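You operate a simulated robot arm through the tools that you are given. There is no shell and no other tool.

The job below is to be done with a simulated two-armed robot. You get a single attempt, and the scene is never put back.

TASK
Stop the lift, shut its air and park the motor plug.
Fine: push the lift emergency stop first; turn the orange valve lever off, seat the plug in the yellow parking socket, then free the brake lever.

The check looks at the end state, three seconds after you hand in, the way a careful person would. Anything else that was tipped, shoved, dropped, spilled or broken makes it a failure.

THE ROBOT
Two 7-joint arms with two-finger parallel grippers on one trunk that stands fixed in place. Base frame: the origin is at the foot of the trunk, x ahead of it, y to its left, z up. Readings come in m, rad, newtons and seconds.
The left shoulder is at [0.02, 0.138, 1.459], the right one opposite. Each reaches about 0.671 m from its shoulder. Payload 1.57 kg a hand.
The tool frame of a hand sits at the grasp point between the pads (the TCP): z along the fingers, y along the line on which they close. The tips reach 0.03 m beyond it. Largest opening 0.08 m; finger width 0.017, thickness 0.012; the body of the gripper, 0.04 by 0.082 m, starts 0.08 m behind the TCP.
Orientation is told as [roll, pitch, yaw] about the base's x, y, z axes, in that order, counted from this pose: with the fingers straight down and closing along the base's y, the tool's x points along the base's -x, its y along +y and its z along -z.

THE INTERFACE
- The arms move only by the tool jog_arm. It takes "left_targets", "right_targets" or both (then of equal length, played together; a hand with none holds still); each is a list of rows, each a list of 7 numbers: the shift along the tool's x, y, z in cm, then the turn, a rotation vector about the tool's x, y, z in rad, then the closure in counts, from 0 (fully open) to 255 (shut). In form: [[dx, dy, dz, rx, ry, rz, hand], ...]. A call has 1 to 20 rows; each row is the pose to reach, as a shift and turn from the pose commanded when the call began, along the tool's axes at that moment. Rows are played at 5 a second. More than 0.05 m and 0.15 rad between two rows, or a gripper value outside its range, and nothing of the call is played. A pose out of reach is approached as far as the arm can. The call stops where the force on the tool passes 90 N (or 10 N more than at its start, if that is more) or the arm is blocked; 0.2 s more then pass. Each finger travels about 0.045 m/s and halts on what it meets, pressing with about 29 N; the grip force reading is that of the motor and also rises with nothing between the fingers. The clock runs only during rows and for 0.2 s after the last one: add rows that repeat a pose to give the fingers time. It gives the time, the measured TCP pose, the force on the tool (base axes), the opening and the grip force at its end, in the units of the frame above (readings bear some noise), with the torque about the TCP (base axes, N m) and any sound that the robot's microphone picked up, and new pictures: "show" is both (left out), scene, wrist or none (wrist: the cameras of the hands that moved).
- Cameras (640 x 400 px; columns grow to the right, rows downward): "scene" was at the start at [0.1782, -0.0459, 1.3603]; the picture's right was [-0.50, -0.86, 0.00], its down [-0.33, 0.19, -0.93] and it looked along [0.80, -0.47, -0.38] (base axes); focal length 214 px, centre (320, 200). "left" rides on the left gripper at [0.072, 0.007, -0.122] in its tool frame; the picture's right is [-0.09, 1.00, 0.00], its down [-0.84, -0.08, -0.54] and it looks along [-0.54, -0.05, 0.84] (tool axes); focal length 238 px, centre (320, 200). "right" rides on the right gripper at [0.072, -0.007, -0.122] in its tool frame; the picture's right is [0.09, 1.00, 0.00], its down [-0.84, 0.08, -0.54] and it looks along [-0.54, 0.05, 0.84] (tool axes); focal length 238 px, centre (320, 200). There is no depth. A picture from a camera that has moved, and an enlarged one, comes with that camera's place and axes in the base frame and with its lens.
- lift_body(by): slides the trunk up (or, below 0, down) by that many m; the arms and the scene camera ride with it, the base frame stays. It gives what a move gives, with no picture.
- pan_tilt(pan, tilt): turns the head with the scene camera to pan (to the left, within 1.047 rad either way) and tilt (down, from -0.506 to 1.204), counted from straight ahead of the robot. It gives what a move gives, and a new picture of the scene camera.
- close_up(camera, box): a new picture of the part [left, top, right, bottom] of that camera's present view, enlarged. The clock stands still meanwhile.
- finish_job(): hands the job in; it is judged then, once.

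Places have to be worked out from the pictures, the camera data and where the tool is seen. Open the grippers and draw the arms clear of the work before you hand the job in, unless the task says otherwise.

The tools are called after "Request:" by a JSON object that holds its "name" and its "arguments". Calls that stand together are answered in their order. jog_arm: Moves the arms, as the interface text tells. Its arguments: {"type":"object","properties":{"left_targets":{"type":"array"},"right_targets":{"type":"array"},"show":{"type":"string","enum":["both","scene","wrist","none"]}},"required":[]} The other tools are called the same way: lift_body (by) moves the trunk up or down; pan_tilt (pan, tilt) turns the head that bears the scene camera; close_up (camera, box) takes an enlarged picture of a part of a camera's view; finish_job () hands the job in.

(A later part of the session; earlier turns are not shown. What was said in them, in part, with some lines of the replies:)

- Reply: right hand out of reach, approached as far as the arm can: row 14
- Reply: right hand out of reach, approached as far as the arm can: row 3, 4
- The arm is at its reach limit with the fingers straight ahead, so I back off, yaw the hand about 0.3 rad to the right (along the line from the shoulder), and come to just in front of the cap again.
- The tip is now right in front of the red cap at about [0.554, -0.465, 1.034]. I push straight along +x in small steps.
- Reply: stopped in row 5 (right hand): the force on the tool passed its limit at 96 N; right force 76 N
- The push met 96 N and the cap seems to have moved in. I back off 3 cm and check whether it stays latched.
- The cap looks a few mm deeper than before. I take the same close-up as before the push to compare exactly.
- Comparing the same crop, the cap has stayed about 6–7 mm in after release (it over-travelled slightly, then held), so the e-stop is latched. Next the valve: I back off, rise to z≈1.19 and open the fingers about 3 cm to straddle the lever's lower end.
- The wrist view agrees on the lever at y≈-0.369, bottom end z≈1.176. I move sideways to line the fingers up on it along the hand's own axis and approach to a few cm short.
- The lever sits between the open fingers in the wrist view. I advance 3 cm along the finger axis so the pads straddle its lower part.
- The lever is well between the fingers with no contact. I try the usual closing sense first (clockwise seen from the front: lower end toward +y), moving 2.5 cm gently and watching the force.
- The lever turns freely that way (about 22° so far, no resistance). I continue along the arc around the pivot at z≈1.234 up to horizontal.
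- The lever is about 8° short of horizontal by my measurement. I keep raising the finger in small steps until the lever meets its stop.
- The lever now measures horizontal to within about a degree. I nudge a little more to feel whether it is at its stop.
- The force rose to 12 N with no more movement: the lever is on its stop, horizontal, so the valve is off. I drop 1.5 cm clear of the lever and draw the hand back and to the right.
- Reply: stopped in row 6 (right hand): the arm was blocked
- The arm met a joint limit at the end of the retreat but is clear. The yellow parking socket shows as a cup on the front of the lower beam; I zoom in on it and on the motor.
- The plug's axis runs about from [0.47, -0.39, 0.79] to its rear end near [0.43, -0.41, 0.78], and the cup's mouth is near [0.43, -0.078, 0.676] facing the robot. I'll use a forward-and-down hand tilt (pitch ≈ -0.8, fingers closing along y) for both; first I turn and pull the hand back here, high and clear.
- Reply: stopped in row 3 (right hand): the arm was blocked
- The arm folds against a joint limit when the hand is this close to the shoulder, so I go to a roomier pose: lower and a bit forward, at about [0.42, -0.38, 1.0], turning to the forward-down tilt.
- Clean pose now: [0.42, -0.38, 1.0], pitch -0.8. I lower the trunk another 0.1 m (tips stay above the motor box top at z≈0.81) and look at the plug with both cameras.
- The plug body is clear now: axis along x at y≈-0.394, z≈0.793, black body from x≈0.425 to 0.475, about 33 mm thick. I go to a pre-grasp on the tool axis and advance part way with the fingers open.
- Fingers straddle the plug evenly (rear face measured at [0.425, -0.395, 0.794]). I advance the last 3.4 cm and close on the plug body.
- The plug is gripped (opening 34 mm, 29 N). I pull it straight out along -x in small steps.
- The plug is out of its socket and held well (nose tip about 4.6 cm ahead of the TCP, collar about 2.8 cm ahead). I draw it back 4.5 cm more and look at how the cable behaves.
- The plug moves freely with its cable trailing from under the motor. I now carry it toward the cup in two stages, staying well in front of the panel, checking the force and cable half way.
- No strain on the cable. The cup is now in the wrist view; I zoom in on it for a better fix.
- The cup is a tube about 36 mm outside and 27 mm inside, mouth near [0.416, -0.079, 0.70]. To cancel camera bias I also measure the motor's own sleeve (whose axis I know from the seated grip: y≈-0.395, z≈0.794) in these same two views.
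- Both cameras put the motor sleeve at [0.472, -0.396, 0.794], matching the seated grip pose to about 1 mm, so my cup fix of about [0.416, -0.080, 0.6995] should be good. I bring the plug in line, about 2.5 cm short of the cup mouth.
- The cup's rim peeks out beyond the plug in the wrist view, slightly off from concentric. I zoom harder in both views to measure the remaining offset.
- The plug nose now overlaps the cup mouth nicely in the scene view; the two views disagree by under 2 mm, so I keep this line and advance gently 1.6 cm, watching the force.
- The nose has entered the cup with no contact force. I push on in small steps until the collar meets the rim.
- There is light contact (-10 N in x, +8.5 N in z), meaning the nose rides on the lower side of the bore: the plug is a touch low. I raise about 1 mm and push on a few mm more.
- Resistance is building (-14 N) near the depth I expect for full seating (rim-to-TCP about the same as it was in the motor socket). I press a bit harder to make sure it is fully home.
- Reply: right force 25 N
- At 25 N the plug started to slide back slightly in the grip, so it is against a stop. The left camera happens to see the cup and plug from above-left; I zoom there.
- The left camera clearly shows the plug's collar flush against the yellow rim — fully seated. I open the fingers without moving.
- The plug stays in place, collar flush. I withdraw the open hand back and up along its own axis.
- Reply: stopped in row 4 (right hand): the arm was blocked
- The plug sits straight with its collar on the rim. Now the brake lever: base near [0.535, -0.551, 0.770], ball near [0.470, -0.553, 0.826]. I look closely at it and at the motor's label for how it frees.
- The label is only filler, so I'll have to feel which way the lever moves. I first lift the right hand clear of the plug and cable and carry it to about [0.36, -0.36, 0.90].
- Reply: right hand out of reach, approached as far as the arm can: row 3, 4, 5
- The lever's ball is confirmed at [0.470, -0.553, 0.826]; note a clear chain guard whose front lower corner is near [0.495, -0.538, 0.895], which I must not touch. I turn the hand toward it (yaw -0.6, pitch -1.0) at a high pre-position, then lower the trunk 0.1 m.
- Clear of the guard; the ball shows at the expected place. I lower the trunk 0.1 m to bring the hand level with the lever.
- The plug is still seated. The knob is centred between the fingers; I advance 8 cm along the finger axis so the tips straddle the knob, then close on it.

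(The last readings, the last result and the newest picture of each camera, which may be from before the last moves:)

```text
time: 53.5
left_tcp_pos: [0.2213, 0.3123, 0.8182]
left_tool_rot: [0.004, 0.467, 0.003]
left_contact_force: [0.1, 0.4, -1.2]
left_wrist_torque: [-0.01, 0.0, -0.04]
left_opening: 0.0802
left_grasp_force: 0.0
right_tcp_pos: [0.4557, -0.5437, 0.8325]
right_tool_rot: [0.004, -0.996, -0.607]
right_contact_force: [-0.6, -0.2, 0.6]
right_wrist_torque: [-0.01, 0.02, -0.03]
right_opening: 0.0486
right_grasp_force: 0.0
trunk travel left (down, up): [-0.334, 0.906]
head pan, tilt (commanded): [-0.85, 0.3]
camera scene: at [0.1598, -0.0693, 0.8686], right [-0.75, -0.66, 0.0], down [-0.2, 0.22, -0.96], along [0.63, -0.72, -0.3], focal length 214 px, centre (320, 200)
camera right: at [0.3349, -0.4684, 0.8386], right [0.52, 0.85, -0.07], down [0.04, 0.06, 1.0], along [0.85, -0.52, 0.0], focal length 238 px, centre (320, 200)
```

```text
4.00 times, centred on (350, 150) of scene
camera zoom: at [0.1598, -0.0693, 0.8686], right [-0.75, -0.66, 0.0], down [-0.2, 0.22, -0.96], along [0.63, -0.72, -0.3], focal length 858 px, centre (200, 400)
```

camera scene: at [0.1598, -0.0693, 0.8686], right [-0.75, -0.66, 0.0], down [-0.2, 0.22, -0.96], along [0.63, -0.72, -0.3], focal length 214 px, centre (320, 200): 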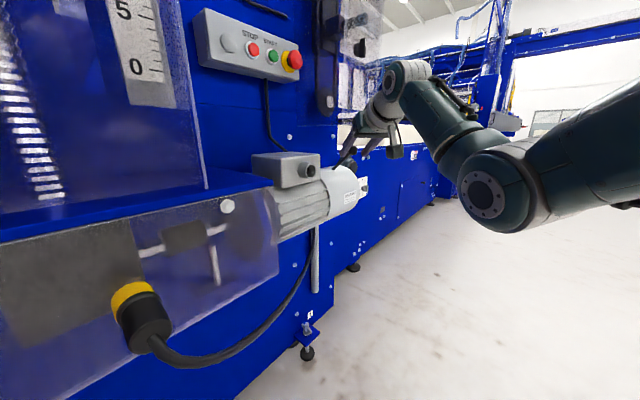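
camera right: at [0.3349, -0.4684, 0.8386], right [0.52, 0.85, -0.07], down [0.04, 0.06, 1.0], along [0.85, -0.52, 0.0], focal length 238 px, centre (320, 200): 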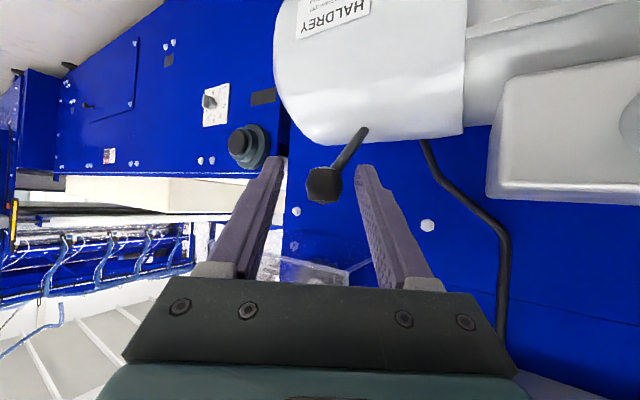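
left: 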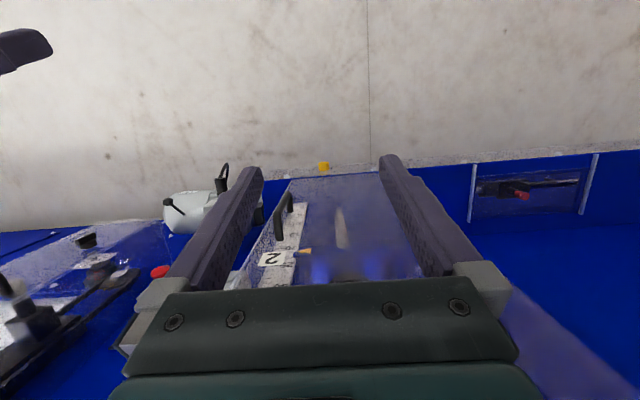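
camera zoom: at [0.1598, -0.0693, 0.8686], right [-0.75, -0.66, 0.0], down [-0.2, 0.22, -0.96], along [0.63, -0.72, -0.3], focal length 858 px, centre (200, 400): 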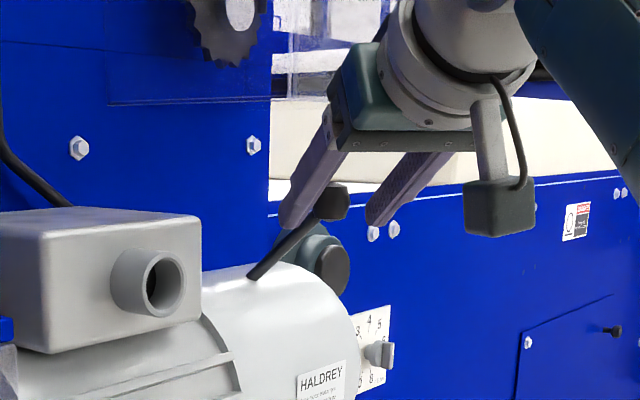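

The knob is caged between the fingertips. I close on it.

Request:
{"name": "jog_arm", "arguments": {"right_targets": [[0, 0.2, 0, 0, 0, 0, 140], [0, 0.2, 0, 0, 0, 0, 200], [0, 0.2, 0, 0, 0, 0, 255], [0, 0.2, 0, 0, 0, 0, 255]], "show": "none"}}

Request:
{"name": "close_up", "arguments": {"camera": "right", "box": [220, 100, 420, 230]}}

```text
time: 54.5
left_tcp_pos: [0.223, 0.3142, 0.8202]
left_tool_rot: [0.005, 0.466, 0.004]
left_contact_force: [-0.3, -0.1, -0.3]
left_wrist_torque: [-0.02, 0.01, 0.01]
left_opening: 0.08
left_grasp_force: 0.0
right_tcp_pos: [0.4569, -0.5411, 0.8341]
right_tool_rot: [0.011, -0.995, -0.609]
right_contact_force: [2.6, 5.2, 2.5]
right_wrist_torque: [-0.05, -0.13, 0.13]
right_opening: 0.025
right_grasp_force: 29.9
trunk travel left (down, up): [-0.334, 0.906]
head pan, tilt (commanded): [-0.85, 0.3]
```

```text
3.08 times, centred on (320, 165) of right
camera zoom: at [0.336, -0.4654, 0.839], right [0.52, 0.85, -0.07], down [0.04, 0.06, 1.0], along [0.85, -0.52, 0.0], focal length 733 px, centre (320, 308)
```

zoom: 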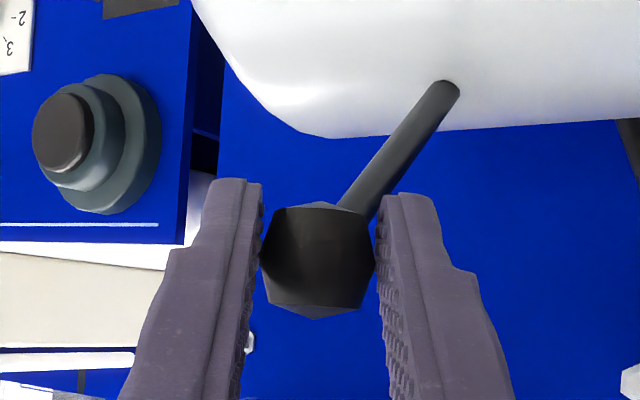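

Firm grip on the knob (25 mm). I test which way it moves, beginning with a small 8 mm move up-and-back, perpendicular to the shaft.

Request:
{"name": "jog_arm", "arguments": {"right_targets": [[-0.37, 0.15, 0.02, 0, 0, 0, 255], [-0.74, 0.3, 0.04, 0, 0, 0, 255]], "show": "none"}}

Request:
{"name": "close_up", "arguments": {"camera": "right", "box": [220, 100, 420, 230]}}

```text
time: 55.1
left_tcp_pos: [0.219, 0.3148, 0.8176]
left_tool_rot: [0.004, 0.467, 0.003]
left_contact_force: [-0.3, 0.1, 1.7]
left_wrist_torque: [-0.01, -0.01, 0.01]
left_opening: 0.0801
left_grasp_force: 0.0
right_tcp_pos: [0.4564, -0.5401, 0.8339]
right_tool_rot: [0.003, -0.984, -0.607]
right_contact_force: [-8.3, 2.9, -6.4]
right_wrist_torque: [0.5, 0.86, -0.03]
right_opening: 0.0251
right_grasp_force: 36.1
trunk travel left (down, up): [-0.334, 0.906]
head pan, tilt (commanded): [-0.85, 0.3]
```

```text
3.08 times, centred on (320, 165) of right
camera zoom: at [0.3374, -0.465, 0.8419], right [0.52, 0.85, -0.07], down [0.05, 0.06, 1.0], along [0.85, -0.53, -0.02], focal length 733 px, centre (320, 308)
```

zoom: 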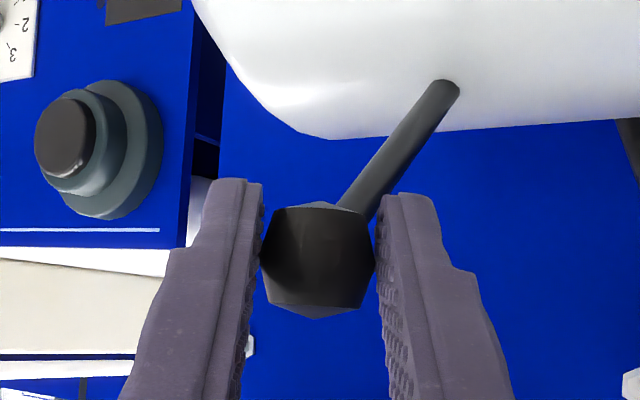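

The knob did not move up/back (11 N, TCP unmoved). I return and test the opposite, down-and-toward the robot.

Request:
{"name": "jog_arm", "arguments": {"right_targets": [[0.74, -0.3, -0.04, 0, 0, 0, 255], [1.11, -0.45, -0.06, 0, 0, 0, 255], [1.48, -0.6, -0.08, 0, 0, 0, 255]], "show": "none"}}

Request:
{"name": "close_up", "arguments": {"camera": "right", "box": [220, 100, 420, 230]}}

```text
time: 55.9
left_tcp_pos: [0.2253, 0.3125, 0.8195]
left_tool_rot: [0.004, 0.461, 0.005]
left_contact_force: [0.4, 0.3, 0.2]
left_wrist_torque: [0.0, 0.01, -0.02]
left_opening: 0.0801
left_grasp_force: 0.0
right_tcp_pos: [0.4555, -0.5402, 0.8327]
right_tool_rot: [0.016, -1.009, -0.614]
right_contact_force: [9.5, 10.4, 15.1]
right_wrist_torque: [0.25, 0.26, 0.34]
right_opening: 0.0247
right_grasp_force: 36.7
trunk travel left (down, up): [-0.334, 0.906]
head pan, tilt (commanded): [-0.85, 0.3]
```

```text
3.08 times, centred on (320, 165) of right
camera zoom: at [0.3353, -0.4658, 0.8363], right [0.52, 0.85, -0.07], down [0.03, 0.06, 1.0], along [0.85, -0.52, 0.01], focal length 733 px, centre (320, 308)
```

zoom: 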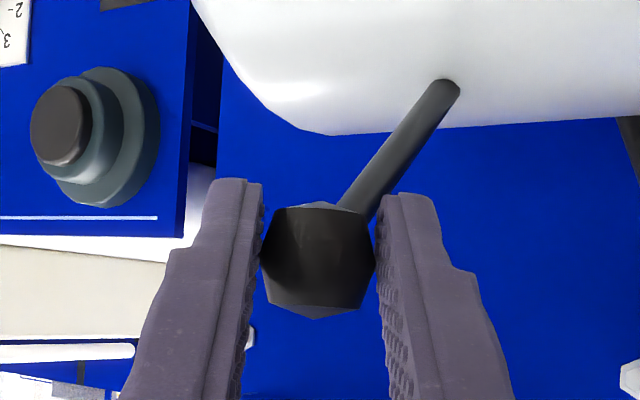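

Blocked that way too (20 N, no motion), so the lever doesn't swing in the x–z plane. I return to neutral and test sideways, toward -y (the motor's free end).

Request:
{"name": "jog_arm", "arguments": {"right_targets": [[-0.74, 0.3, 0.04, 0, 0, 0, 255], [-0.86, -0.03, 0.23, 0, 0, 0, 255], [-0.99, -0.36, 0.42, 0, 0, 0, 255]], "show": "none"}}

Request:
{"name": "close_up", "arguments": {"camera": "right", "box": [220, 100, 420, 230]}}

```text
time: 56.7
left_tcp_pos: [0.2222, 0.3176, 0.8208]
left_tool_rot: [0.007, 0.466, 0.006]
left_contact_force: [0.7, 0.2, 0.1]
left_wrist_torque: [0.0, 0.0, 0.0]
left_opening: 0.08
left_grasp_force: 0.1
right_tcp_pos: [0.4575, -0.5423, 0.8316]
right_tool_rot: [0.022, -0.992, -0.615]
right_contact_force: [-3.1, 31.6, 16.2]
right_wrist_torque: [0.0, -0.24, 0.51]
right_opening: 0.0252
right_grasp_force: 36.8
trunk travel left (down, up): [-0.334, 0.906]
head pan, tilt (commanded): [-0.85, 0.3]
```

```text
3.08 times, centred on (320, 165) of right
camera zoom: at [0.3371, -0.4676, 0.8372], right [0.52, 0.85, -0.07], down [0.04, 0.05, 1.0], along [0.85, -0.52, -0.01], focal length 733 px, centre (320, 308)
```

zoom: 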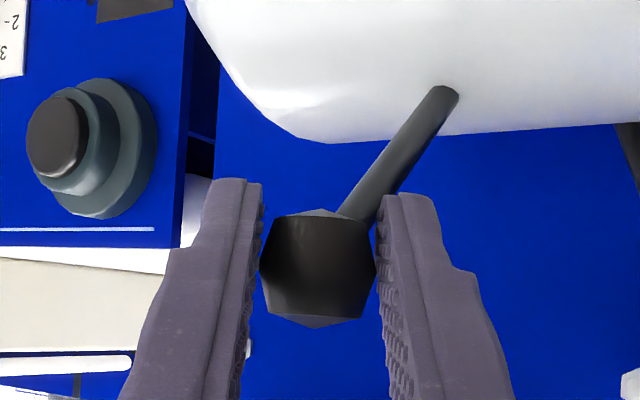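

Toward -y is blocked as well (32 N). I test the remaining side, toward +y.

Request:
{"name": "jog_arm", "arguments": {"right_targets": [[0.25, 0.66, -0.38, 0, 0, 0, 255], [0.41, 1.07, -0.62, 0, 0, 0, 255], [0.56, 1.48, -0.86, 0, 0, 0, 255]], "show": "none"}}

Request:
{"name": "close_up", "arguments": {"camera": "right", "box": [220, 100, 420, 230]}}

```text
time: 57.5
left_tcp_pos: [0.2229, 0.3078, 0.8176]
left_tool_rot: [-0.004, 0.464, 0.001]
left_contact_force: [0.0, 0.0, -0.5]
left_wrist_torque: [0.03, -0.01, 0.01]
left_opening: 0.08
left_grasp_force: 0.0
right_tcp_pos: [0.4536, -0.5369, 0.8338]
right_tool_rot: [-0.01, -0.995, -0.604]
right_contact_force: [7.6, -27.3, -11.8]
right_wrist_torque: [0.21, 0.39, -0.34]
right_opening: 0.0251
right_grasp_force: 36.4
trunk travel left (down, up): [-0.334, 0.906]
head pan, tilt (commanded): [-0.85, 0.3]
```

```text
3.08 times, centred on (320, 165) of right
camera zoom: at [0.3346, -0.4619, 0.8402], right [0.53, 0.84, -0.08], down [0.05, 0.07, 1.0], along [0.85, -0.53, -0.01], focal length 733 px, centre (320, 308)
```

zoom: 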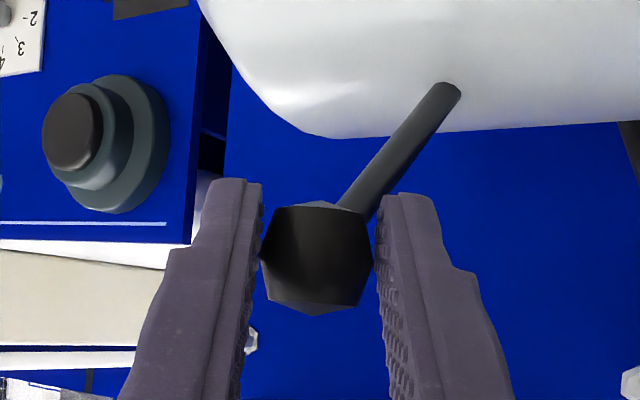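

Both sideways directions are stiff too; only the up/down-swing was tested lightly (11–20 N), so a detent or brake spring may simply need more force. I return to neutral and pull up/back harder, in steps.

Request:
{"name": "jog_arm", "arguments": {"right_targets": [[-0.31, -0.82, 0.48, 0, 0, 0, 255], [-1.235, -0.445, 0.53, 0, 0, 0, 255], [-1.975, -0.145, 0.57, 0, 0, 0, 255], [-2.715, 0.155, 0.61, 0, 0, 0, 255]], "show": "none"}}

Request:
{"name": "close_up", "arguments": {"camera": "right", "box": [220, 100, 420, 230]}}

```text
time: 58.5
left_tcp_pos: [0.2196, 0.3131, 0.8186]
left_tool_rot: [0.001, 0.465, 0.002]
left_contact_force: [0.0, -0.1, -0.6]
left_wrist_torque: [0.01, 0.0, 0.01]
left_opening: 0.08
left_grasp_force: 0.0
right_tcp_pos: [0.4713, -0.5406, 0.8485]
right_tool_rot: [0.004, -0.988, -0.606]
right_contact_force: [-0.6, -7.0, -14.4]
right_wrist_torque: [0.7, 0.91, -0.07]
right_opening: 0.0249
right_grasp_force: 36.3
trunk travel left (down, up): [-0.334, 0.906]
head pan, tilt (commanded): [-0.85, 0.3]
```

```text
3.08 times, centred on (320, 165) of right
camera zoom: at [0.3504, -0.4651, 0.8558], right [0.52, 0.85, -0.07], down [0.05, 0.06, 1.0], along [0.85, -0.52, -0.01], focal length 733 px, centre (320, 308)
```

zoom: 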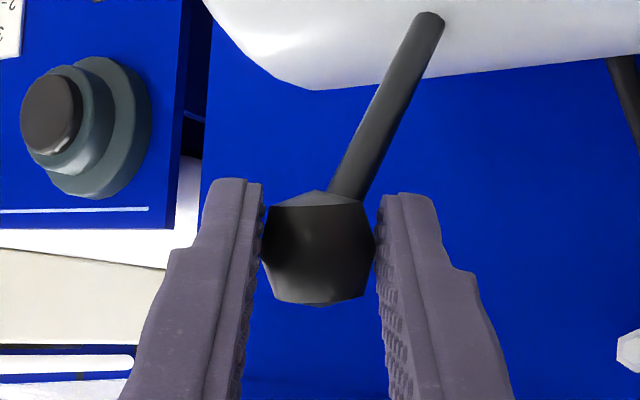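

It moved: the lever swings up and back about its base (now about 14° from the start, base fixed at [0.535, -0.551, 0.771]). I continue along that arc, watching force and the guard clearance.

Request:
{"name": "jog_arm", "arguments": {"right_targets": [[-0.6, 0.37, 0.24, 0, 0, 0, 255], [-1.19, 0.73, 0.48, 0, 0, 0, 255], [-1.71, 1.12, 0.82, 0, 0, 0, 255]], "show": "both"}}

Request:
{"name": "close_up", "arguments": {"camera": "right", "box": [220, 100, 420, 230]}}

Request:
{"name": "close_up", "arguments": {"camera": "scene", "box": [280, 90, 420, 190]}}

```text
time: 59.3
left_tcp_pos: [0.2194, 0.312, 0.818]
left_tool_rot: [0.003, 0.469, 0.004]
left_contact_force: [0.9, -0.4, -0.1]
left_wrist_torque: [-0.02, -0.02, 0.0]
left_opening: 0.08
left_grasp_force: 0.0
right_tcp_pos: [0.4885, -0.5409, 0.8599]
right_tool_rot: [0.003, -0.995, -0.605]
right_contact_force: [-8.4, 0.5, -1.2]
right_wrist_torque: [0.57, 0.85, -0.06]
right_opening: 0.024
right_grasp_force: 35.8
trunk travel left (down, up): [-0.334, 0.906]
head pan, tilt (commanded): [-0.85, 0.3]
camera scene: at [0.1574, -0.0688, 0.8683], right [-0.75, -0.66, 0.0], down [-0.2, 0.22, -0.95], along [0.63, -0.72, -0.3], focal length 214 px, centre (320, 200)
camera right: at [0.3695, -0.4659, 0.8672], right [0.52, 0.85, -0.07], down [0.04, 0.06, 1.0], along [0.85, -0.53, 0.0], focal length 238 px, centre (320, 200)
```

scene: 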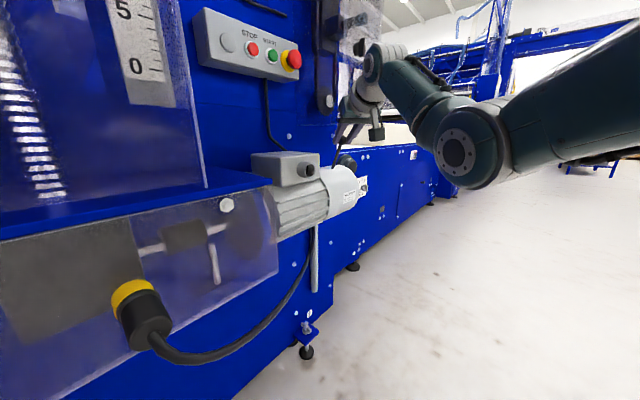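
right: 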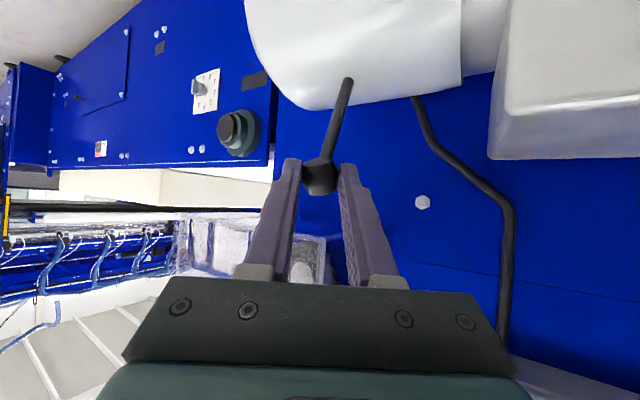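

```text
3.08 times, centred on (320, 165) of right
camera zoom: at [0.3695, -0.4659, 0.8672], right [0.52, 0.85, -0.07], down [0.04, 0.06, 1.0], along [0.85, -0.53, 0.0], focal length 733 px, centre (320, 308)
```

zoom: 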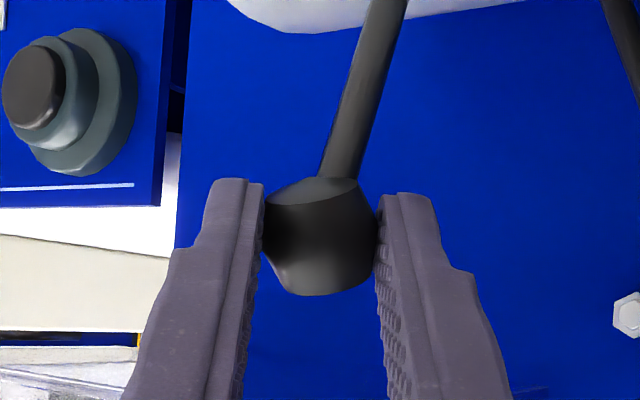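

```text
4.00 times, centred on (350, 140) of scene
camera zoom: at [0.1574, -0.0688, 0.8683], right [-0.75, -0.66, 0.0], down [-0.2, 0.22, -0.95], along [0.63, -0.72, -0.3], focal length 858 px, centre (200, 440)
```

zoom: 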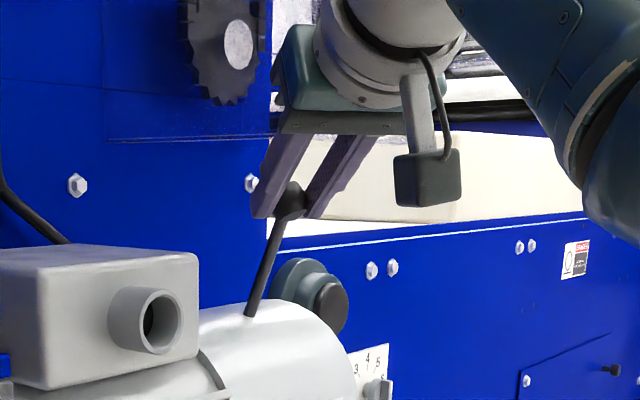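

The lever keeps swinging with light resistance (about 28° so far). To keep clear of the chain guard above, I level the hand a little as I follow the arc further.

Request:
{"name": "jog_arm", "arguments": {"right_targets": [[-0.3, 0.37, 0.34, 0, -0.075, 0, 255], [-0.59, 0.73, 0.68, 0, -0.15, 0, 255], [-0.59, 0.73, 0.68, 0, -0.15, 0, 255]], "show": "both"}}

Request:
{"name": "close_up", "arguments": {"camera": "right", "box": [220, 100, 420, 230]}}

Request:
{"name": "close_up", "arguments": {"camera": "scene", "box": [280, 90, 420, 190]}}

```text
time: 60.1
left_tcp_pos: [0.2181, 0.3112, 0.8188]
left_tool_rot: [0.001, 0.471, 0.002]
left_contact_force: [-0.4, 0.3, -1.0]
left_wrist_torque: [-0.02, -0.02, 0.0]
left_opening: 0.08
left_grasp_force: 0.1
right_tcp_pos: [0.5, -0.5406, 0.8623]
right_tool_rot: [-0.002, -1.145, -0.604]
right_contact_force: [-12.0, -6.8, -0.1]
right_wrist_torque: [0.12, 1.19, -0.1]
right_opening: 0.0243
right_grasp_force: 36.3
trunk travel left (down, up): [-0.334, 0.906]
head pan, tilt (commanded): [-0.85, 0.3]
camera scene: at [0.1568, -0.0706, 0.8682], right [-0.75, -0.66, 0.0], down [-0.2, 0.22, -0.95], along [0.63, -0.72, -0.3], focal length 214 px, centre (320, 200)
camera right: at [0.3801, -0.4666, 0.8473], right [0.53, 0.84, -0.08], down [-0.08, 0.15, 0.99], along [0.84, -0.52, 0.14], focal length 238 px, centre (320, 200)
```

scene: 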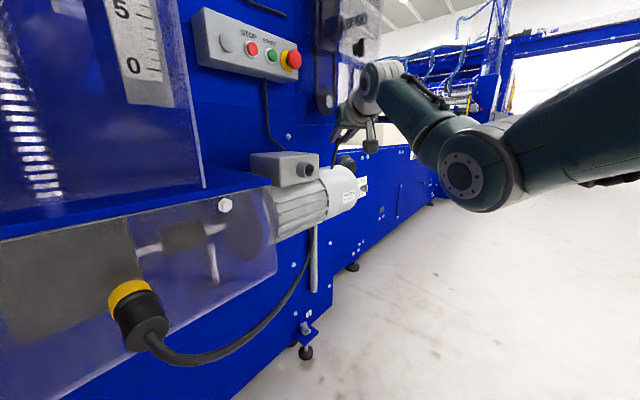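
right: 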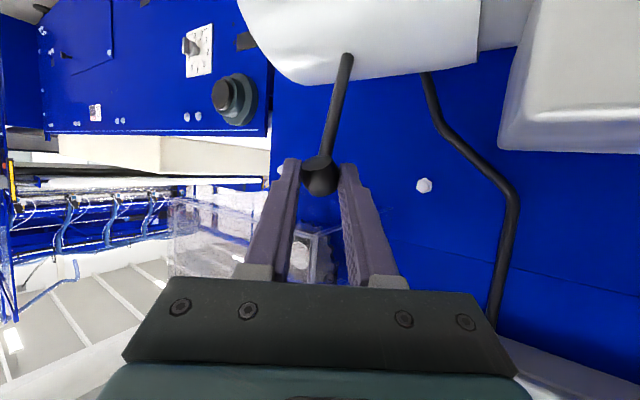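

```text
3.08 times, centred on (320, 165) of right
camera zoom: at [0.3801, -0.4666, 0.8473], right [0.53, 0.84, -0.08], down [-0.08, 0.15, 0.99], along [0.84, -0.52, 0.14], focal length 733 px, centre (320, 308)
```

zoom: 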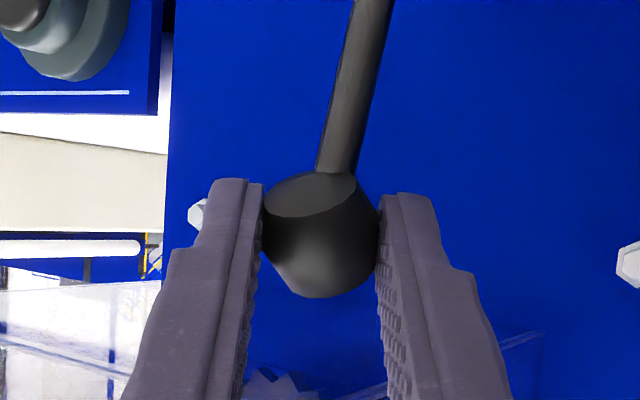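

```text
4.00 times, centred on (350, 140) of scene
camera zoom: at [0.1568, -0.0706, 0.8682], right [-0.75, -0.66, 0.0], down [-0.2, 0.22, -0.95], along [0.63, -0.72, -0.3], focal length 858 px, centre (200, 440)
```

zoom: 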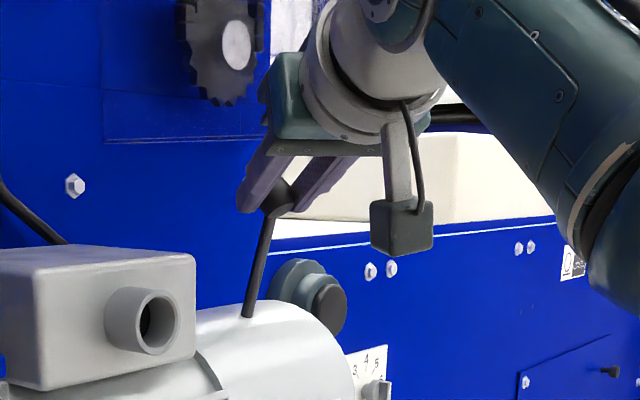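

Still swinging with light drag (about 35°). I follow the arc to upright, levelling the hand further.

Request:
{"name": "jog_arm", "arguments": {"right_targets": [[-0.2, 0.37, 0.47, 0, -0.05, 0, 255], [-0.39, 0.75, 0.93, 0, -0.1, 0, 255], [-0.58, 1.12, 1.4, 0, -0.15, 0, 255], [-0.58, 1.12, 1.4, 0, -0.15, 0, 255]], "show": "none"}}

Request:
{"name": "close_up", "arguments": {"camera": "right", "box": [160, 40, 480, 250]}}

Request:
{"name": "close_up", "arguments": {"camera": "scene", "box": [280, 90, 420, 190]}}

```text
time: 61.1
left_tcp_pos: [0.2153, 0.31, 0.8171]
left_tool_rot: [-0.001, 0.473, 0.002]
left_contact_force: [-0.6, 0.1, 0.5]
left_wrist_torque: [-0.05, 0.03, -0.01]
left_opening: 0.0799
left_grasp_force: 0.1
right_tcp_pos: [0.5138, -0.5426, 0.8621]
right_tool_rot: [-0.016, -1.294, -0.591]
right_contact_force: [-34.7, -7.2, 7.0]
right_wrist_torque: [-0.18, 0.58, -0.17]
right_opening: 0.0247
right_grasp_force: 36.6
trunk travel left (down, up): [-0.334, 0.906]
head pan, tilt (commanded): [-0.85, 0.3]
```

```text
1.90 times, centred on (320, 145) of right
camera zoom: at [0.3973, -0.4708, 0.8261], right [0.55, 0.83, -0.09], down [-0.19, 0.23, 0.95], along [0.81, -0.5, 0.29], focal length 454 px, centre (320, 305)
```

zoom: 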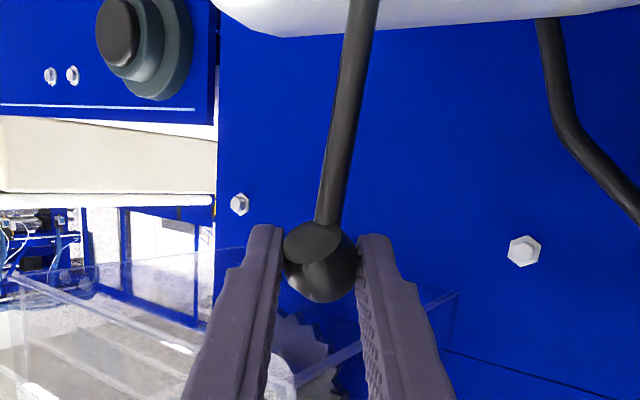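

```text
4.00 times, centred on (350, 140) of scene
camera zoom: at [0.153, -0.0716, 0.8678], right [-0.75, -0.66, 0.01], down [-0.2, 0.22, -0.95], along [0.63, -0.72, -0.3], focal length 858 px, centre (200, 440)
```

zoom: 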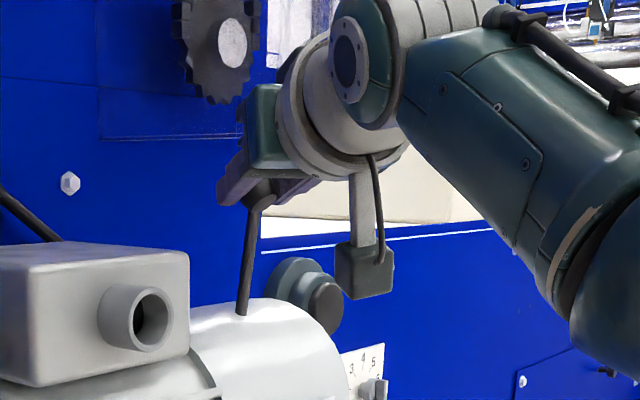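

Force has risen to 35 N at about 45° of swing — this looks like the end stop. I nudge 5 mm more to confirm that it no longer moves.

Request:
{"name": "jog_arm", "arguments": {"right_targets": [[-0.06, 0.14, 0.2, 0, 0, 0, 255], [-0.12, 0.28, 0.4, 0, 0, 0, 255]], "show": "none"}}

Request:
{"name": "close_up", "arguments": {"camera": "scene", "box": [280, 90, 420, 190]}}

```text
time: 61.7
left_tcp_pos: [0.2125, 0.3088, 0.8168]
left_tool_rot: [-0.002, 0.473, 0.002]
left_contact_force: [-0.3, -1.0, -0.2]
left_wrist_torque: [0.0, 0.01, 0.03]
left_opening: 0.0798
left_grasp_force: 0.1
right_tcp_pos: [0.5174, -0.5453, 0.8605]
right_tool_rot: [-0.033, -1.292, -0.578]
right_contact_force: [-38.3, -10.2, 4.8]
right_wrist_torque: [-0.27, 0.37, -0.15]
right_opening: 0.0252
right_grasp_force: 36.9
trunk travel left (down, up): [-0.334, 0.906]
head pan, tilt (commanded): [-0.85, 0.3]
```

```text
4.00 times, centred on (350, 140) of scene
camera zoom: at [0.1519, -0.0722, 0.8675], right [-0.75, -0.66, 0.01], down [-0.2, 0.22, -0.95], along [0.63, -0.72, -0.3], focal length 858 px, centre (200, 440)
```

zoom: 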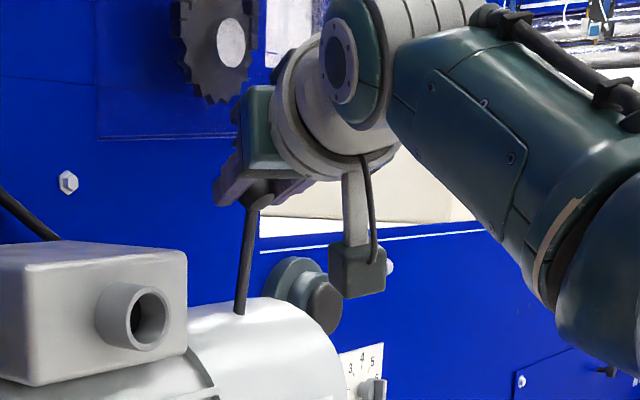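

No further swing — the lever is on its end stop. I ease off the push by 7 mm, open the fingers, and check that it stays.

Request:
{"name": "jog_arm", "arguments": {"right_targets": [[0.16, -0.4, -0.55, 0, 0, 0, 255], [0.16, -0.4, -0.55, 0, 0, 0, 180], [0.16, -0.4, -0.55, 0, 0, 0, 130], [0.16, -0.4, -0.55, 0, 0, 0, 100], [0.16, -0.4, -0.55, 0, 0, 0, 100]], "show": "wrist"}}

Request:
{"name": "close_up", "arguments": {"camera": "scene", "box": [280, 90, 420, 190]}}

```text
time: 62.9
left_tcp_pos: [0.2212, 0.3115, 0.8198]
left_tool_rot: [0.003, 0.468, 0.001]
left_contact_force: [-0.6, 0.4, -0.4]
left_wrist_torque: [0.02, 0.04, -0.01]
left_opening: 0.0799
left_grasp_force: 0.0
right_tcp_pos: [0.5199, -0.5393, 0.8635]
right_tool_rot: [0.015, -1.297, -0.618]
right_contact_force: [0.2, 0.1, 0.3]
right_wrist_torque: [-0.04, -0.01, 0.02]
right_opening: 0.0485
right_grasp_force: 0.0
trunk travel left (down, up): [-0.334, 0.906]
head pan, tilt (commanded): [-0.85, 0.3]
camera right: at [0.404, -0.4665, 0.8273], right [0.54, 0.84, -0.08], down [-0.2, 0.23, 0.95], along [0.82, -0.5, 0.29], focal length 238 px, centre (320, 200)
```

right: 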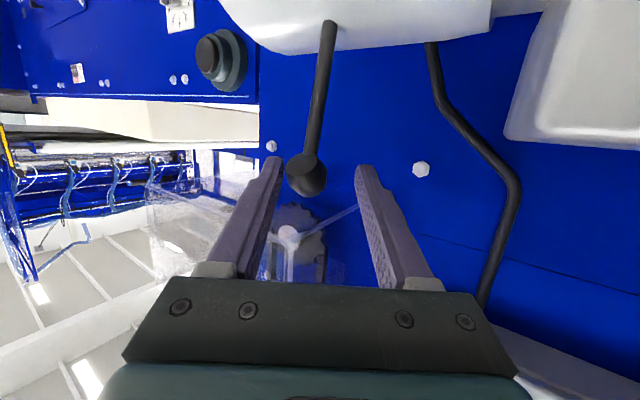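

```text
4.00 times, centred on (350, 140) of scene
camera zoom: at [0.1597, -0.0692, 0.8686], right [-0.75, -0.66, 0.0], down [-0.2, 0.22, -0.96], along [0.63, -0.72, -0.3], focal length 858 px, centre (200, 440)
```

zoom: 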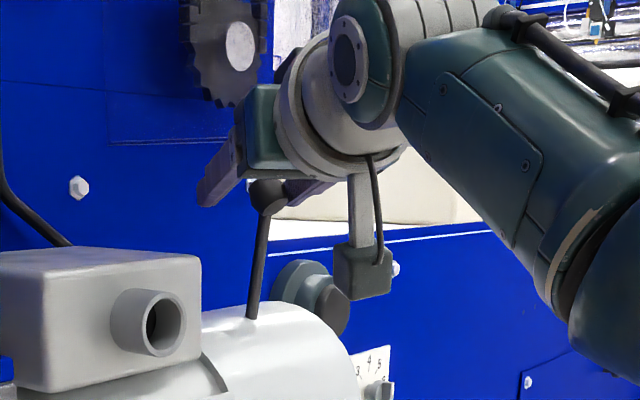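

The lever stays upright on its own. I withdraw the hand along its axis, back from the lever and guard.

Request:
{"name": "jog_arm", "arguments": {"right_targets": [[0, 0, -2, 0, 0, 0, 100], [0, 0, -4.5, 0, 0, 0, 100], [0, 0, -8, 0, 0, 0, 100], [0, 0, -11, 0, 0, 0, 100]], "show": "both"}}

```text
time: 63.9
left_tcp_pos: [0.2212, 0.3114, 0.8193]
left_tool_rot: [0.0, 0.465, 0.003]
left_contact_force: [0.7, 0.3, -0.5]
left_wrist_torque: [0.01, -0.01, -0.01]
left_opening: 0.08
left_grasp_force: 0.0
right_tcp_pos: [0.4332, -0.4792, 0.8943]
right_tool_rot: [0.013, -1.295, -0.613]
right_contact_force: [-0.5, -0.7, 0.2]
right_wrist_torque: [0.01, 0.01, -0.01]
right_opening: 0.0488
right_grasp_force: 0.0
trunk travel left (down, up): [-0.334, 0.906]
head pan, tilt (commanded): [-0.85, 0.3]
camera scene: at [0.1595, -0.0691, 0.8685], right [-0.75, -0.66, 0.0], down [-0.2, 0.22, -0.96], along [0.63, -0.72, -0.3], focal length 214 px, centre (320, 200)
camera right: at [0.318, -0.4076, 0.8577], right [0.54, 0.83, -0.09], down [-0.2, 0.23, 0.95], along [0.81, -0.5, 0.29], focal length 238 px, centre (320, 200)
```

scene: 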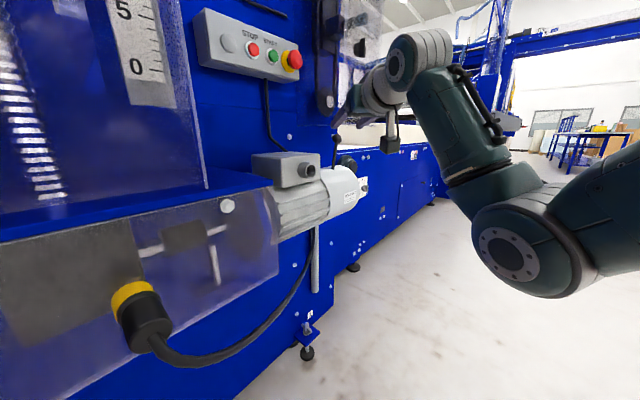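
right: 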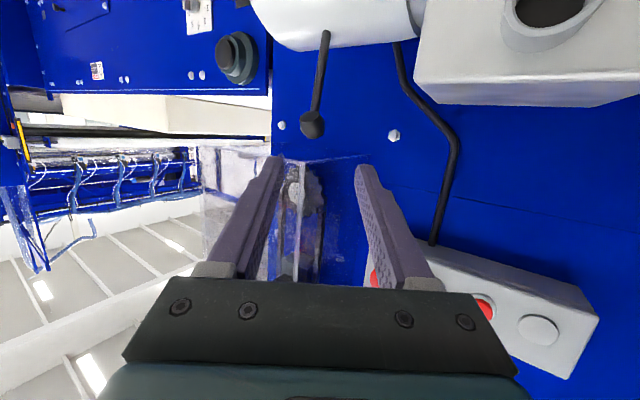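

The right hand is off the lever. I raise the trunk 0.1 m and bring the right hand to a known roomy pose well in front of the machine, fingers open.

Request:
{"name": "lift_body", "arguments": {"by": 0.1}}

Request:
{"name": "jog_arm", "arguments": {"right_targets": [[1.29, 0.49, -1.15, -0.067, 0.06, -0.0387, 50], [2.58, 0.98, -2.3, -0.134, 0.12, -0.0774, 0], [3.86, 1.46, -3.46, -0.201, 0.18, -0.116, 0], [5.15, 1.95, -4.61, -0.268, 0.24, -0.1547, 0], [6.44, 2.44, -5.76, -0.335, 0.2995, -0.1934, 0], [7.73, 2.93, -6.9, -0.402, 0.3595, -0.232, 0], [9.0, 3.41, -8.07, -0.469, 0.419, -0.2707, 0], [10.3, 3.9, -9.22, -0.5363, 0.4793, -0.3094, 0]], "show": "both"}}

```text
time: 65.2
left_tcp_pos: [0.2207, 0.3122, 0.9191]
left_tool_rot: [0.002, 0.465, 0.002]
left_contact_force: [0.5, 0.4, 0.7]
left_wrist_torque: [0.0, -0.01, -0.02]
left_opening: 0.08
left_grasp_force: 0.1
right_tcp_pos: [0.435, -0.4798, 0.9945]
right_tool_rot: [0.013, -1.295, -0.615]
right_contact_force: [0.3, -0.5, 0.0]
right_wrist_torque: [0.02, -0.01, -0.01]
right_opening: 0.0486
right_grasp_force: 0.0
trunk travel left (down, up): [-0.434, 0.806]
head pan, tilt (commanded): [-0.85, 0.3]
```

```text
time: 67.0
left_tcp_pos: [0.2226, 0.3125, 0.9185]
left_tool_rot: [0.002, 0.466, 0.002]
left_contact_force: [0.0, 0.0, -0.3]
left_wrist_torque: [0.01, -0.02, -0.01]
left_opening: 0.08
left_grasp_force: 0.0
right_tcp_pos: [0.3604, -0.3833, 0.9189]
right_tool_rot: [0.003, -0.801, 0.009]
right_contact_force: [0.1, -0.7, 0.0]
right_wrist_torque: [-0.04, 0.01, -0.01]
right_opening: 0.0798
right_grasp_force: 0.1
trunk travel left (down, up): [-0.434, 0.806]
head pan, tilt (commanded): [-0.85, 0.3]
camera scene: at [0.1596, -0.0693, 0.9685], right [-0.75, -0.66, 0.0], down [-0.2, 0.22, -0.96], along [0.63, -0.72, -0.3], focal length 214 px, centre (320, 200)
camera right: at [0.2227, -0.3909, 0.9531], right [-0.08, 1.0, -0.06], down [0.19, 0.08, 0.98], along [0.98, 0.06, -0.2], focal length 238 px, centre (320, 200)
```

scene: 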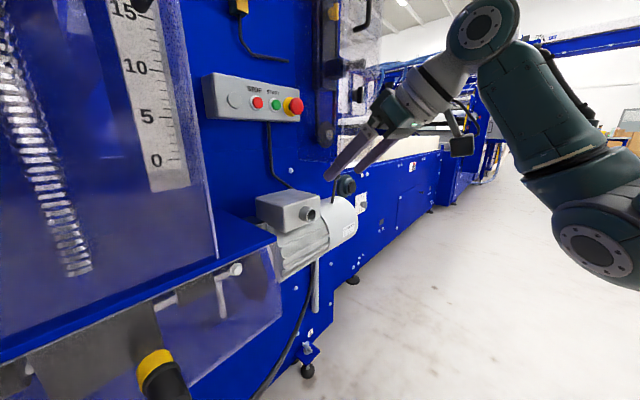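
right: 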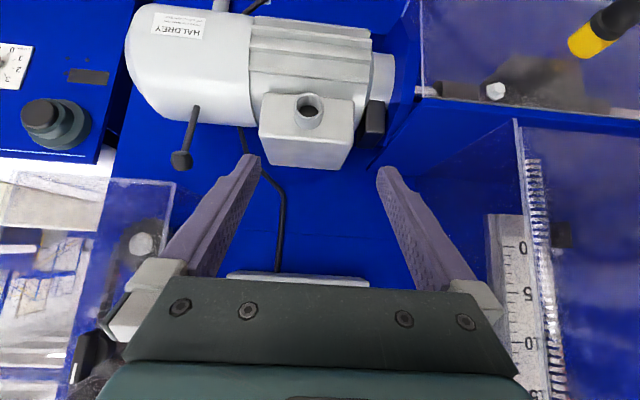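

All four items are done; now I verify them: e-stop depth, valve lever, plug, brake lever.

Request:
{"name": "pan_tilt", "arguments": {"pan": -0.7, "tilt": 0.1}}

Request:
{"name": "close_up", "arguments": {"camera": "scene", "box": [240, 20, 400, 180]}}

Request:
{"name": "close_up", "arguments": {"camera": "scene", "box": [300, 100, 360, 150]}}

Request:
{"name": "close_up", "arguments": {"camera": "left", "box": [40, 270, 150, 370]}}

Request:
{"name": "close_up", "arguments": {"camera": "right", "box": [130, 80, 300, 190]}}

```text
time: 67.8
left_tcp_pos: [0.2219, 0.3125, 0.9192]
left_tool_rot: [0.001, 0.466, 0.002]
left_contact_force: [0.9, -0.8, 0.0]
left_wrist_torque: [-0.03, 0.0, 0.02]
left_opening: 0.08
left_grasp_force: 0.1
right_tcp_pos: [0.3601, -0.382, 0.9205]
right_tool_rot: [0.004, -0.803, 0.006]
right_contact_force: [0.3, -0.1, 0.6]
right_wrist_torque: [-0.01, 0.02, 0.01]
right_opening: 0.08
right_grasp_force: 0.1
trunk travel left (down, up): [-0.434, 0.806]
head pan, tilt (commanded): [-0.7, 0.099]
camera scene: at [0.1684, -0.0584, 0.9872], right [-0.64, -0.76, 0.0], down [-0.08, 0.06, -0.99], along [0.76, -0.64, -0.1], focal length 214 px, centre (320, 200)
```

scene: 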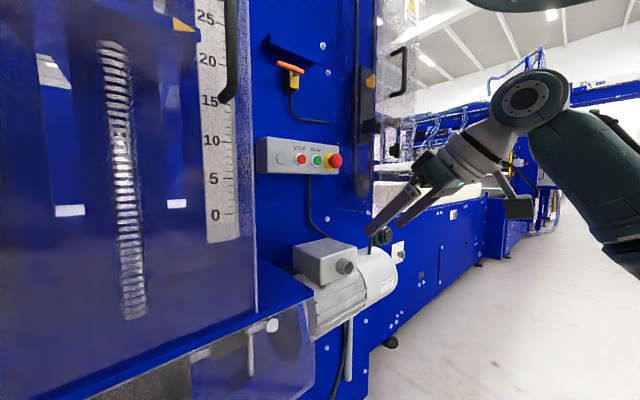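

```text
2.50 times, centred on (320, 100) of scene
camera zoom: at [0.1684, -0.0584, 0.9872], right [-0.64, -0.76, 0.0], down [-0.08, 0.06, -0.99], along [0.76, -0.64, -0.1], focal length 536 px, centre (320, 450)
```

zoom: 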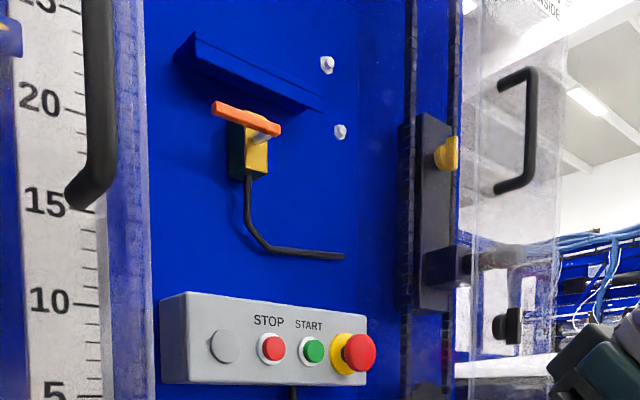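

```text
8.00 times, centred on (330, 125) of scene
camera zoom: at [0.1684, -0.0584, 0.9872], right [-0.64, -0.76, 0.0], down [-0.08, 0.06, -0.99], along [0.76, -0.64, -0.1], focal length 1716 px, centre (240, 800)
```

zoom: 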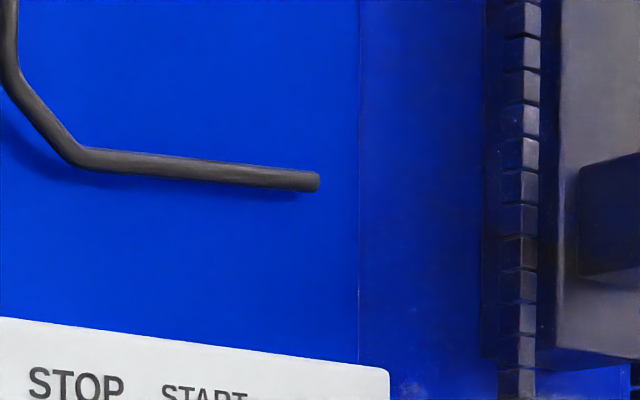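

```text
4.00 times, centred on (95, 320) of left
camera zoom: at [0.2126, 0.3182, 1.0609], right [0.08, 1.0, -0.04], down [0.99, -0.08, 0.11], along [0.1, -0.05, -0.99], focal length 953 px, centre (1220, -280)
```

zoom: 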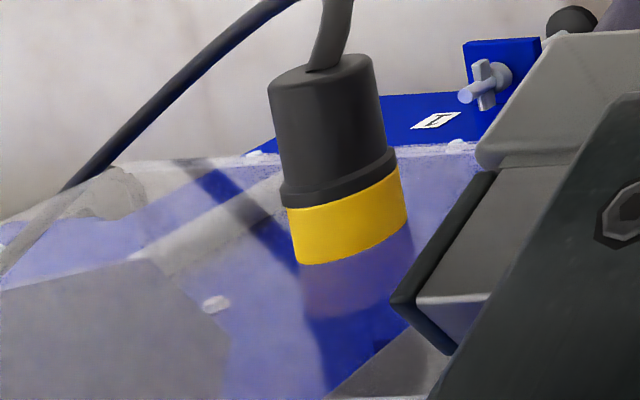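

```text
3.64 times, centred on (215, 135) of right
camera zoom: at [0.223, -0.3908, 0.953], right [-0.07, 1.0, -0.06], down [0.19, 0.08, 0.98], along [0.98, 0.06, -0.2], focal length 867 px, centre (702, 436)
```

zoom: 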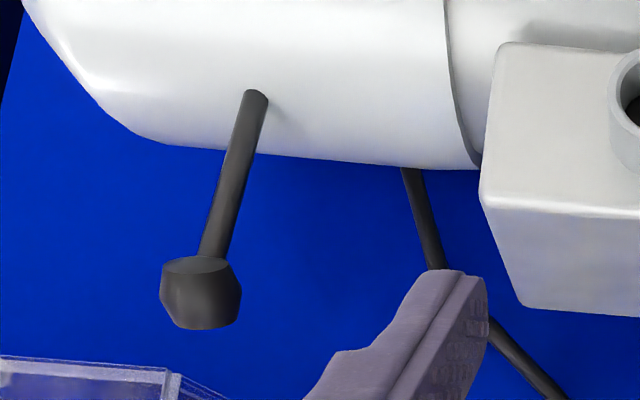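

Valve lever is horizontal, plug flush, brake lever upright. I check the e-stop depth once more at high zoom.

Request:
{"name": "close_up", "arguments": {"camera": "scene", "box": [310, 142, 350, 182]}}

Request:
{"name": "close_up", "arguments": {"camera": "scene", "box": [240, 110, 400, 210]}}

```text
10.00 times, centred on (330, 162) of scene
camera zoom: at [0.1684, -0.0584, 0.9872], right [-0.64, -0.76, 0.0], down [-0.08, 0.06, -0.99], along [0.76, -0.64, -0.1], focal length 2145 px, centre (220, 580)
```

zoom: 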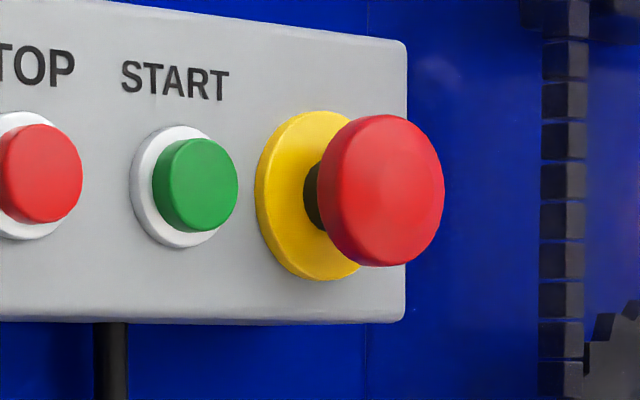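

```text
4.00 times, centred on (320, 160) of scene
camera zoom: at [0.1684, -0.0584, 0.9872], right [-0.64, -0.76, 0.0], down [-0.08, 0.06, -0.99], along [0.76, -0.64, -0.1], focal length 858 px, centre (320, 360)
```

zoom: 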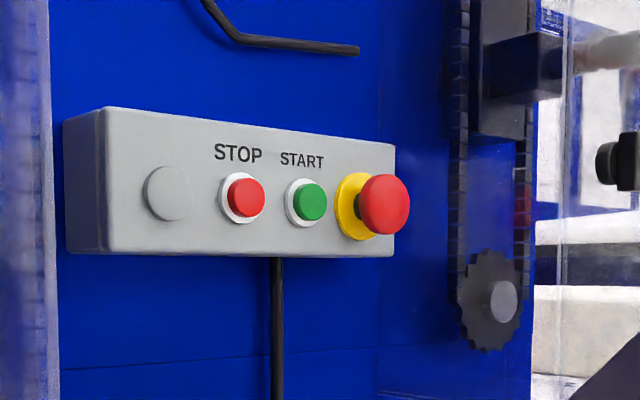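

The cap is still about 6 mm in, i.e. latched. I bring the right arm back to its starting posture, well clear of the machine, with the gripper open.

Request:
{"name": "jog_arm", "arguments": {"right_targets": [[1.05, 0.79, -1.09, 0, 0.14, 0, 0], [2.1, 1.57, -2.18, 0, 0.28, 0, 0], [3.16, 2.36, -3.27, 0, 0.42, 0, 0], [4.2, 3.15, -4.36, 0, 0.56, 0, 0], [5.27, 3.93, -5.45, 0, 0.7, 0, 0], [6.3, 4.72, -6.54, 0, 0.84, 0, 0], [7.38, 5.5, -7.63, 0, 0.98, 0, 0], [8.4, 6.3, -8.72, 0, 1.12, 0, 0], [9.49, 7.08, -9.81, 0, 1.26, 0, 0]], "show": "scene"}}

Request:
{"name": "pan_tilt", "arguments": {"pan": -0.5, "tilt": 0.4}}

```text
time: 69.8
left_tcp_pos: [0.2213, 0.3123, 0.9189]
left_tool_rot: [0.002, 0.465, 0.001]
left_contact_force: [0.4, -0.2, 1.1]
left_wrist_torque: [0.02, 0.02, -0.04]
left_opening: 0.0801
left_grasp_force: 0.0
right_tcp_pos: [0.2231, -0.3116, 0.9203]
right_tool_rot: [0.006, 0.457, 0.015]
right_contact_force: [0.5, -0.9, -0.9]
right_wrist_torque: [-0.01, -0.03, -0.02]
right_opening: 0.0801
right_grasp_force: 0.0
trunk travel left (down, up): [-0.434, 0.806]
head pan, tilt (commanded): [-0.7, 0.099]
camera scene: at [0.1685, -0.0583, 0.9872], right [-0.64, -0.76, 0.0], down [-0.08, 0.06, -1.0], along [0.76, -0.64, -0.1], focal length 214 px, centre (320, 200)
```

scene: 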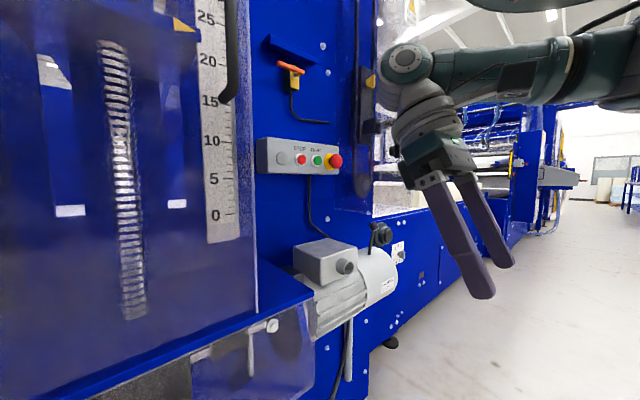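

```text
time: 70.5
left_tcp_pos: [0.2218, 0.3111, 0.921]
left_tool_rot: [0.001, 0.465, 0.001]
left_contact_force: [-0.3, -0.4, 0.3]
left_wrist_torque: [0.01, 0.01, 0.0]
left_opening: 0.0798
left_grasp_force: 0.0
right_tcp_pos: [0.2244, -0.3129, 0.9193]
right_tool_rot: [0.003, 0.456, 0.012]
right_contact_force: [-0.2, 0.0, -0.6]
right_wrist_torque: [-0.01, 0.02, -0.05]
right_opening: 0.08
right_grasp_force: 0.0
trunk travel left (down, up): [-0.434, 0.806]
head pan, tilt (commanded): [-0.499, 0.4]
camera scene: at [0.1794, -0.0435, 0.9594], right [-0.48, -0.88, 0.0], down [-0.34, 0.19, -0.92], along [0.81, -0.44, -0.39], focal length 214 px, centre (320, 200)
```

scene: 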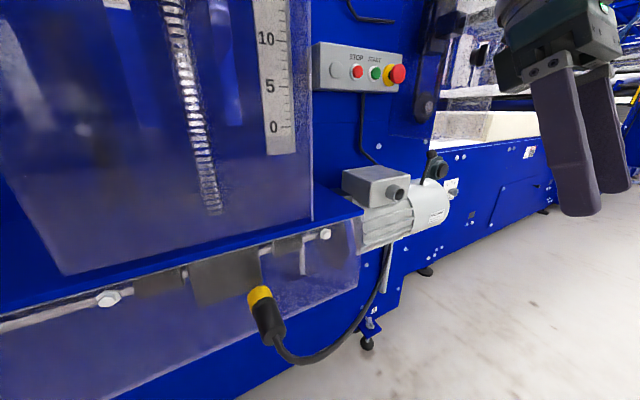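

Both arms are clear and open. One last zoom on the plug and brake lever before handing in.

Request:
{"name": "close_up", "arguments": {"camera": "scene", "box": [220, 270, 320, 370]}}

Request:
{"name": "close_up", "arguments": {"camera": "scene", "box": [330, 130, 470, 250]}}

```text
4.00 times, centred on (270, 320) of scene
camera zoom: at [0.1794, -0.0435, 0.9594], right [-0.48, -0.88, 0.0], down [-0.34, 0.19, -0.92], along [0.81, -0.44, -0.39], focal length 858 px, centre (520, -280)
```

zoom: 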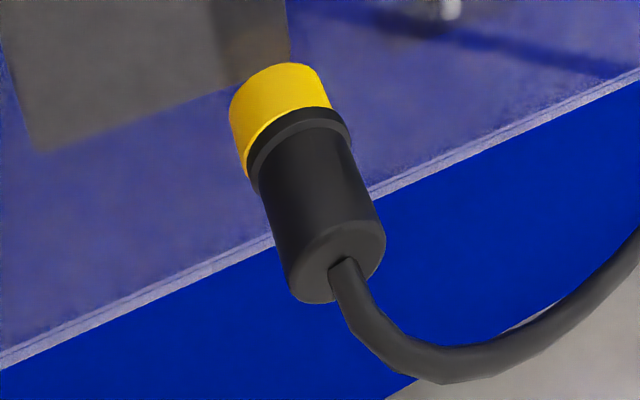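

```text
3.33 times, centred on (400, 190) of scene
camera zoom: at [0.1794, -0.0435, 0.9594], right [-0.48, -0.88, 0.0], down [-0.34, 0.19, -0.92], along [0.81, -0.44, -0.39], focal length 715 px, centre (53, 233)
```

zoom: 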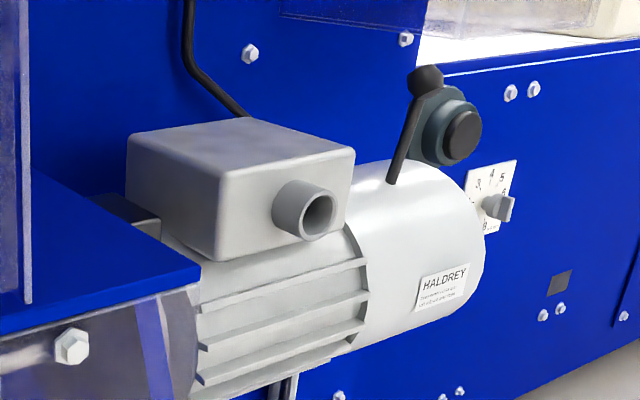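

The plug is flush in the yellow parking socket, the brake lever stands free at its stop, the valve lever is turned off, and the e-stop is latched. Both arms are clear with open grippers, so I hand in.

Request:
{"name": "finish_job", "arguments": {}}

```text
The job is handed in.
```

The job is handed in, with all four steps done in the order asked. I checked each one in close-up pictures just before handing in.

- **Lift emergency stop:** pushed first. The cap stayed about 6 mm in after I let go, so I judge it latched. No click was picked up, so that rests on the cap's depth alone.
- **Orange valve lever:** turned 90° from hanging down to horizontal, until it met its stop. There was no on/off marking. I took off as crosswise to the hose, which leaves the valve at the bottom.
- **Motor plug:** pulled from the motor and pushed into the yellow parking socket. Its collar sits flush on the rim and it stayed put after I released it.
- **Brake lever:** swung up and back about 45° from where it was, to its end stop, and it stays upright on its own. Nothing marked its freed position. I pushed it the other ways only as far as 20–32 N and it did not give, so I took the end of the upward swing as free.

Both grippers are open and both arms are drawn back from the machine. I saw nothing else moved or knocked.
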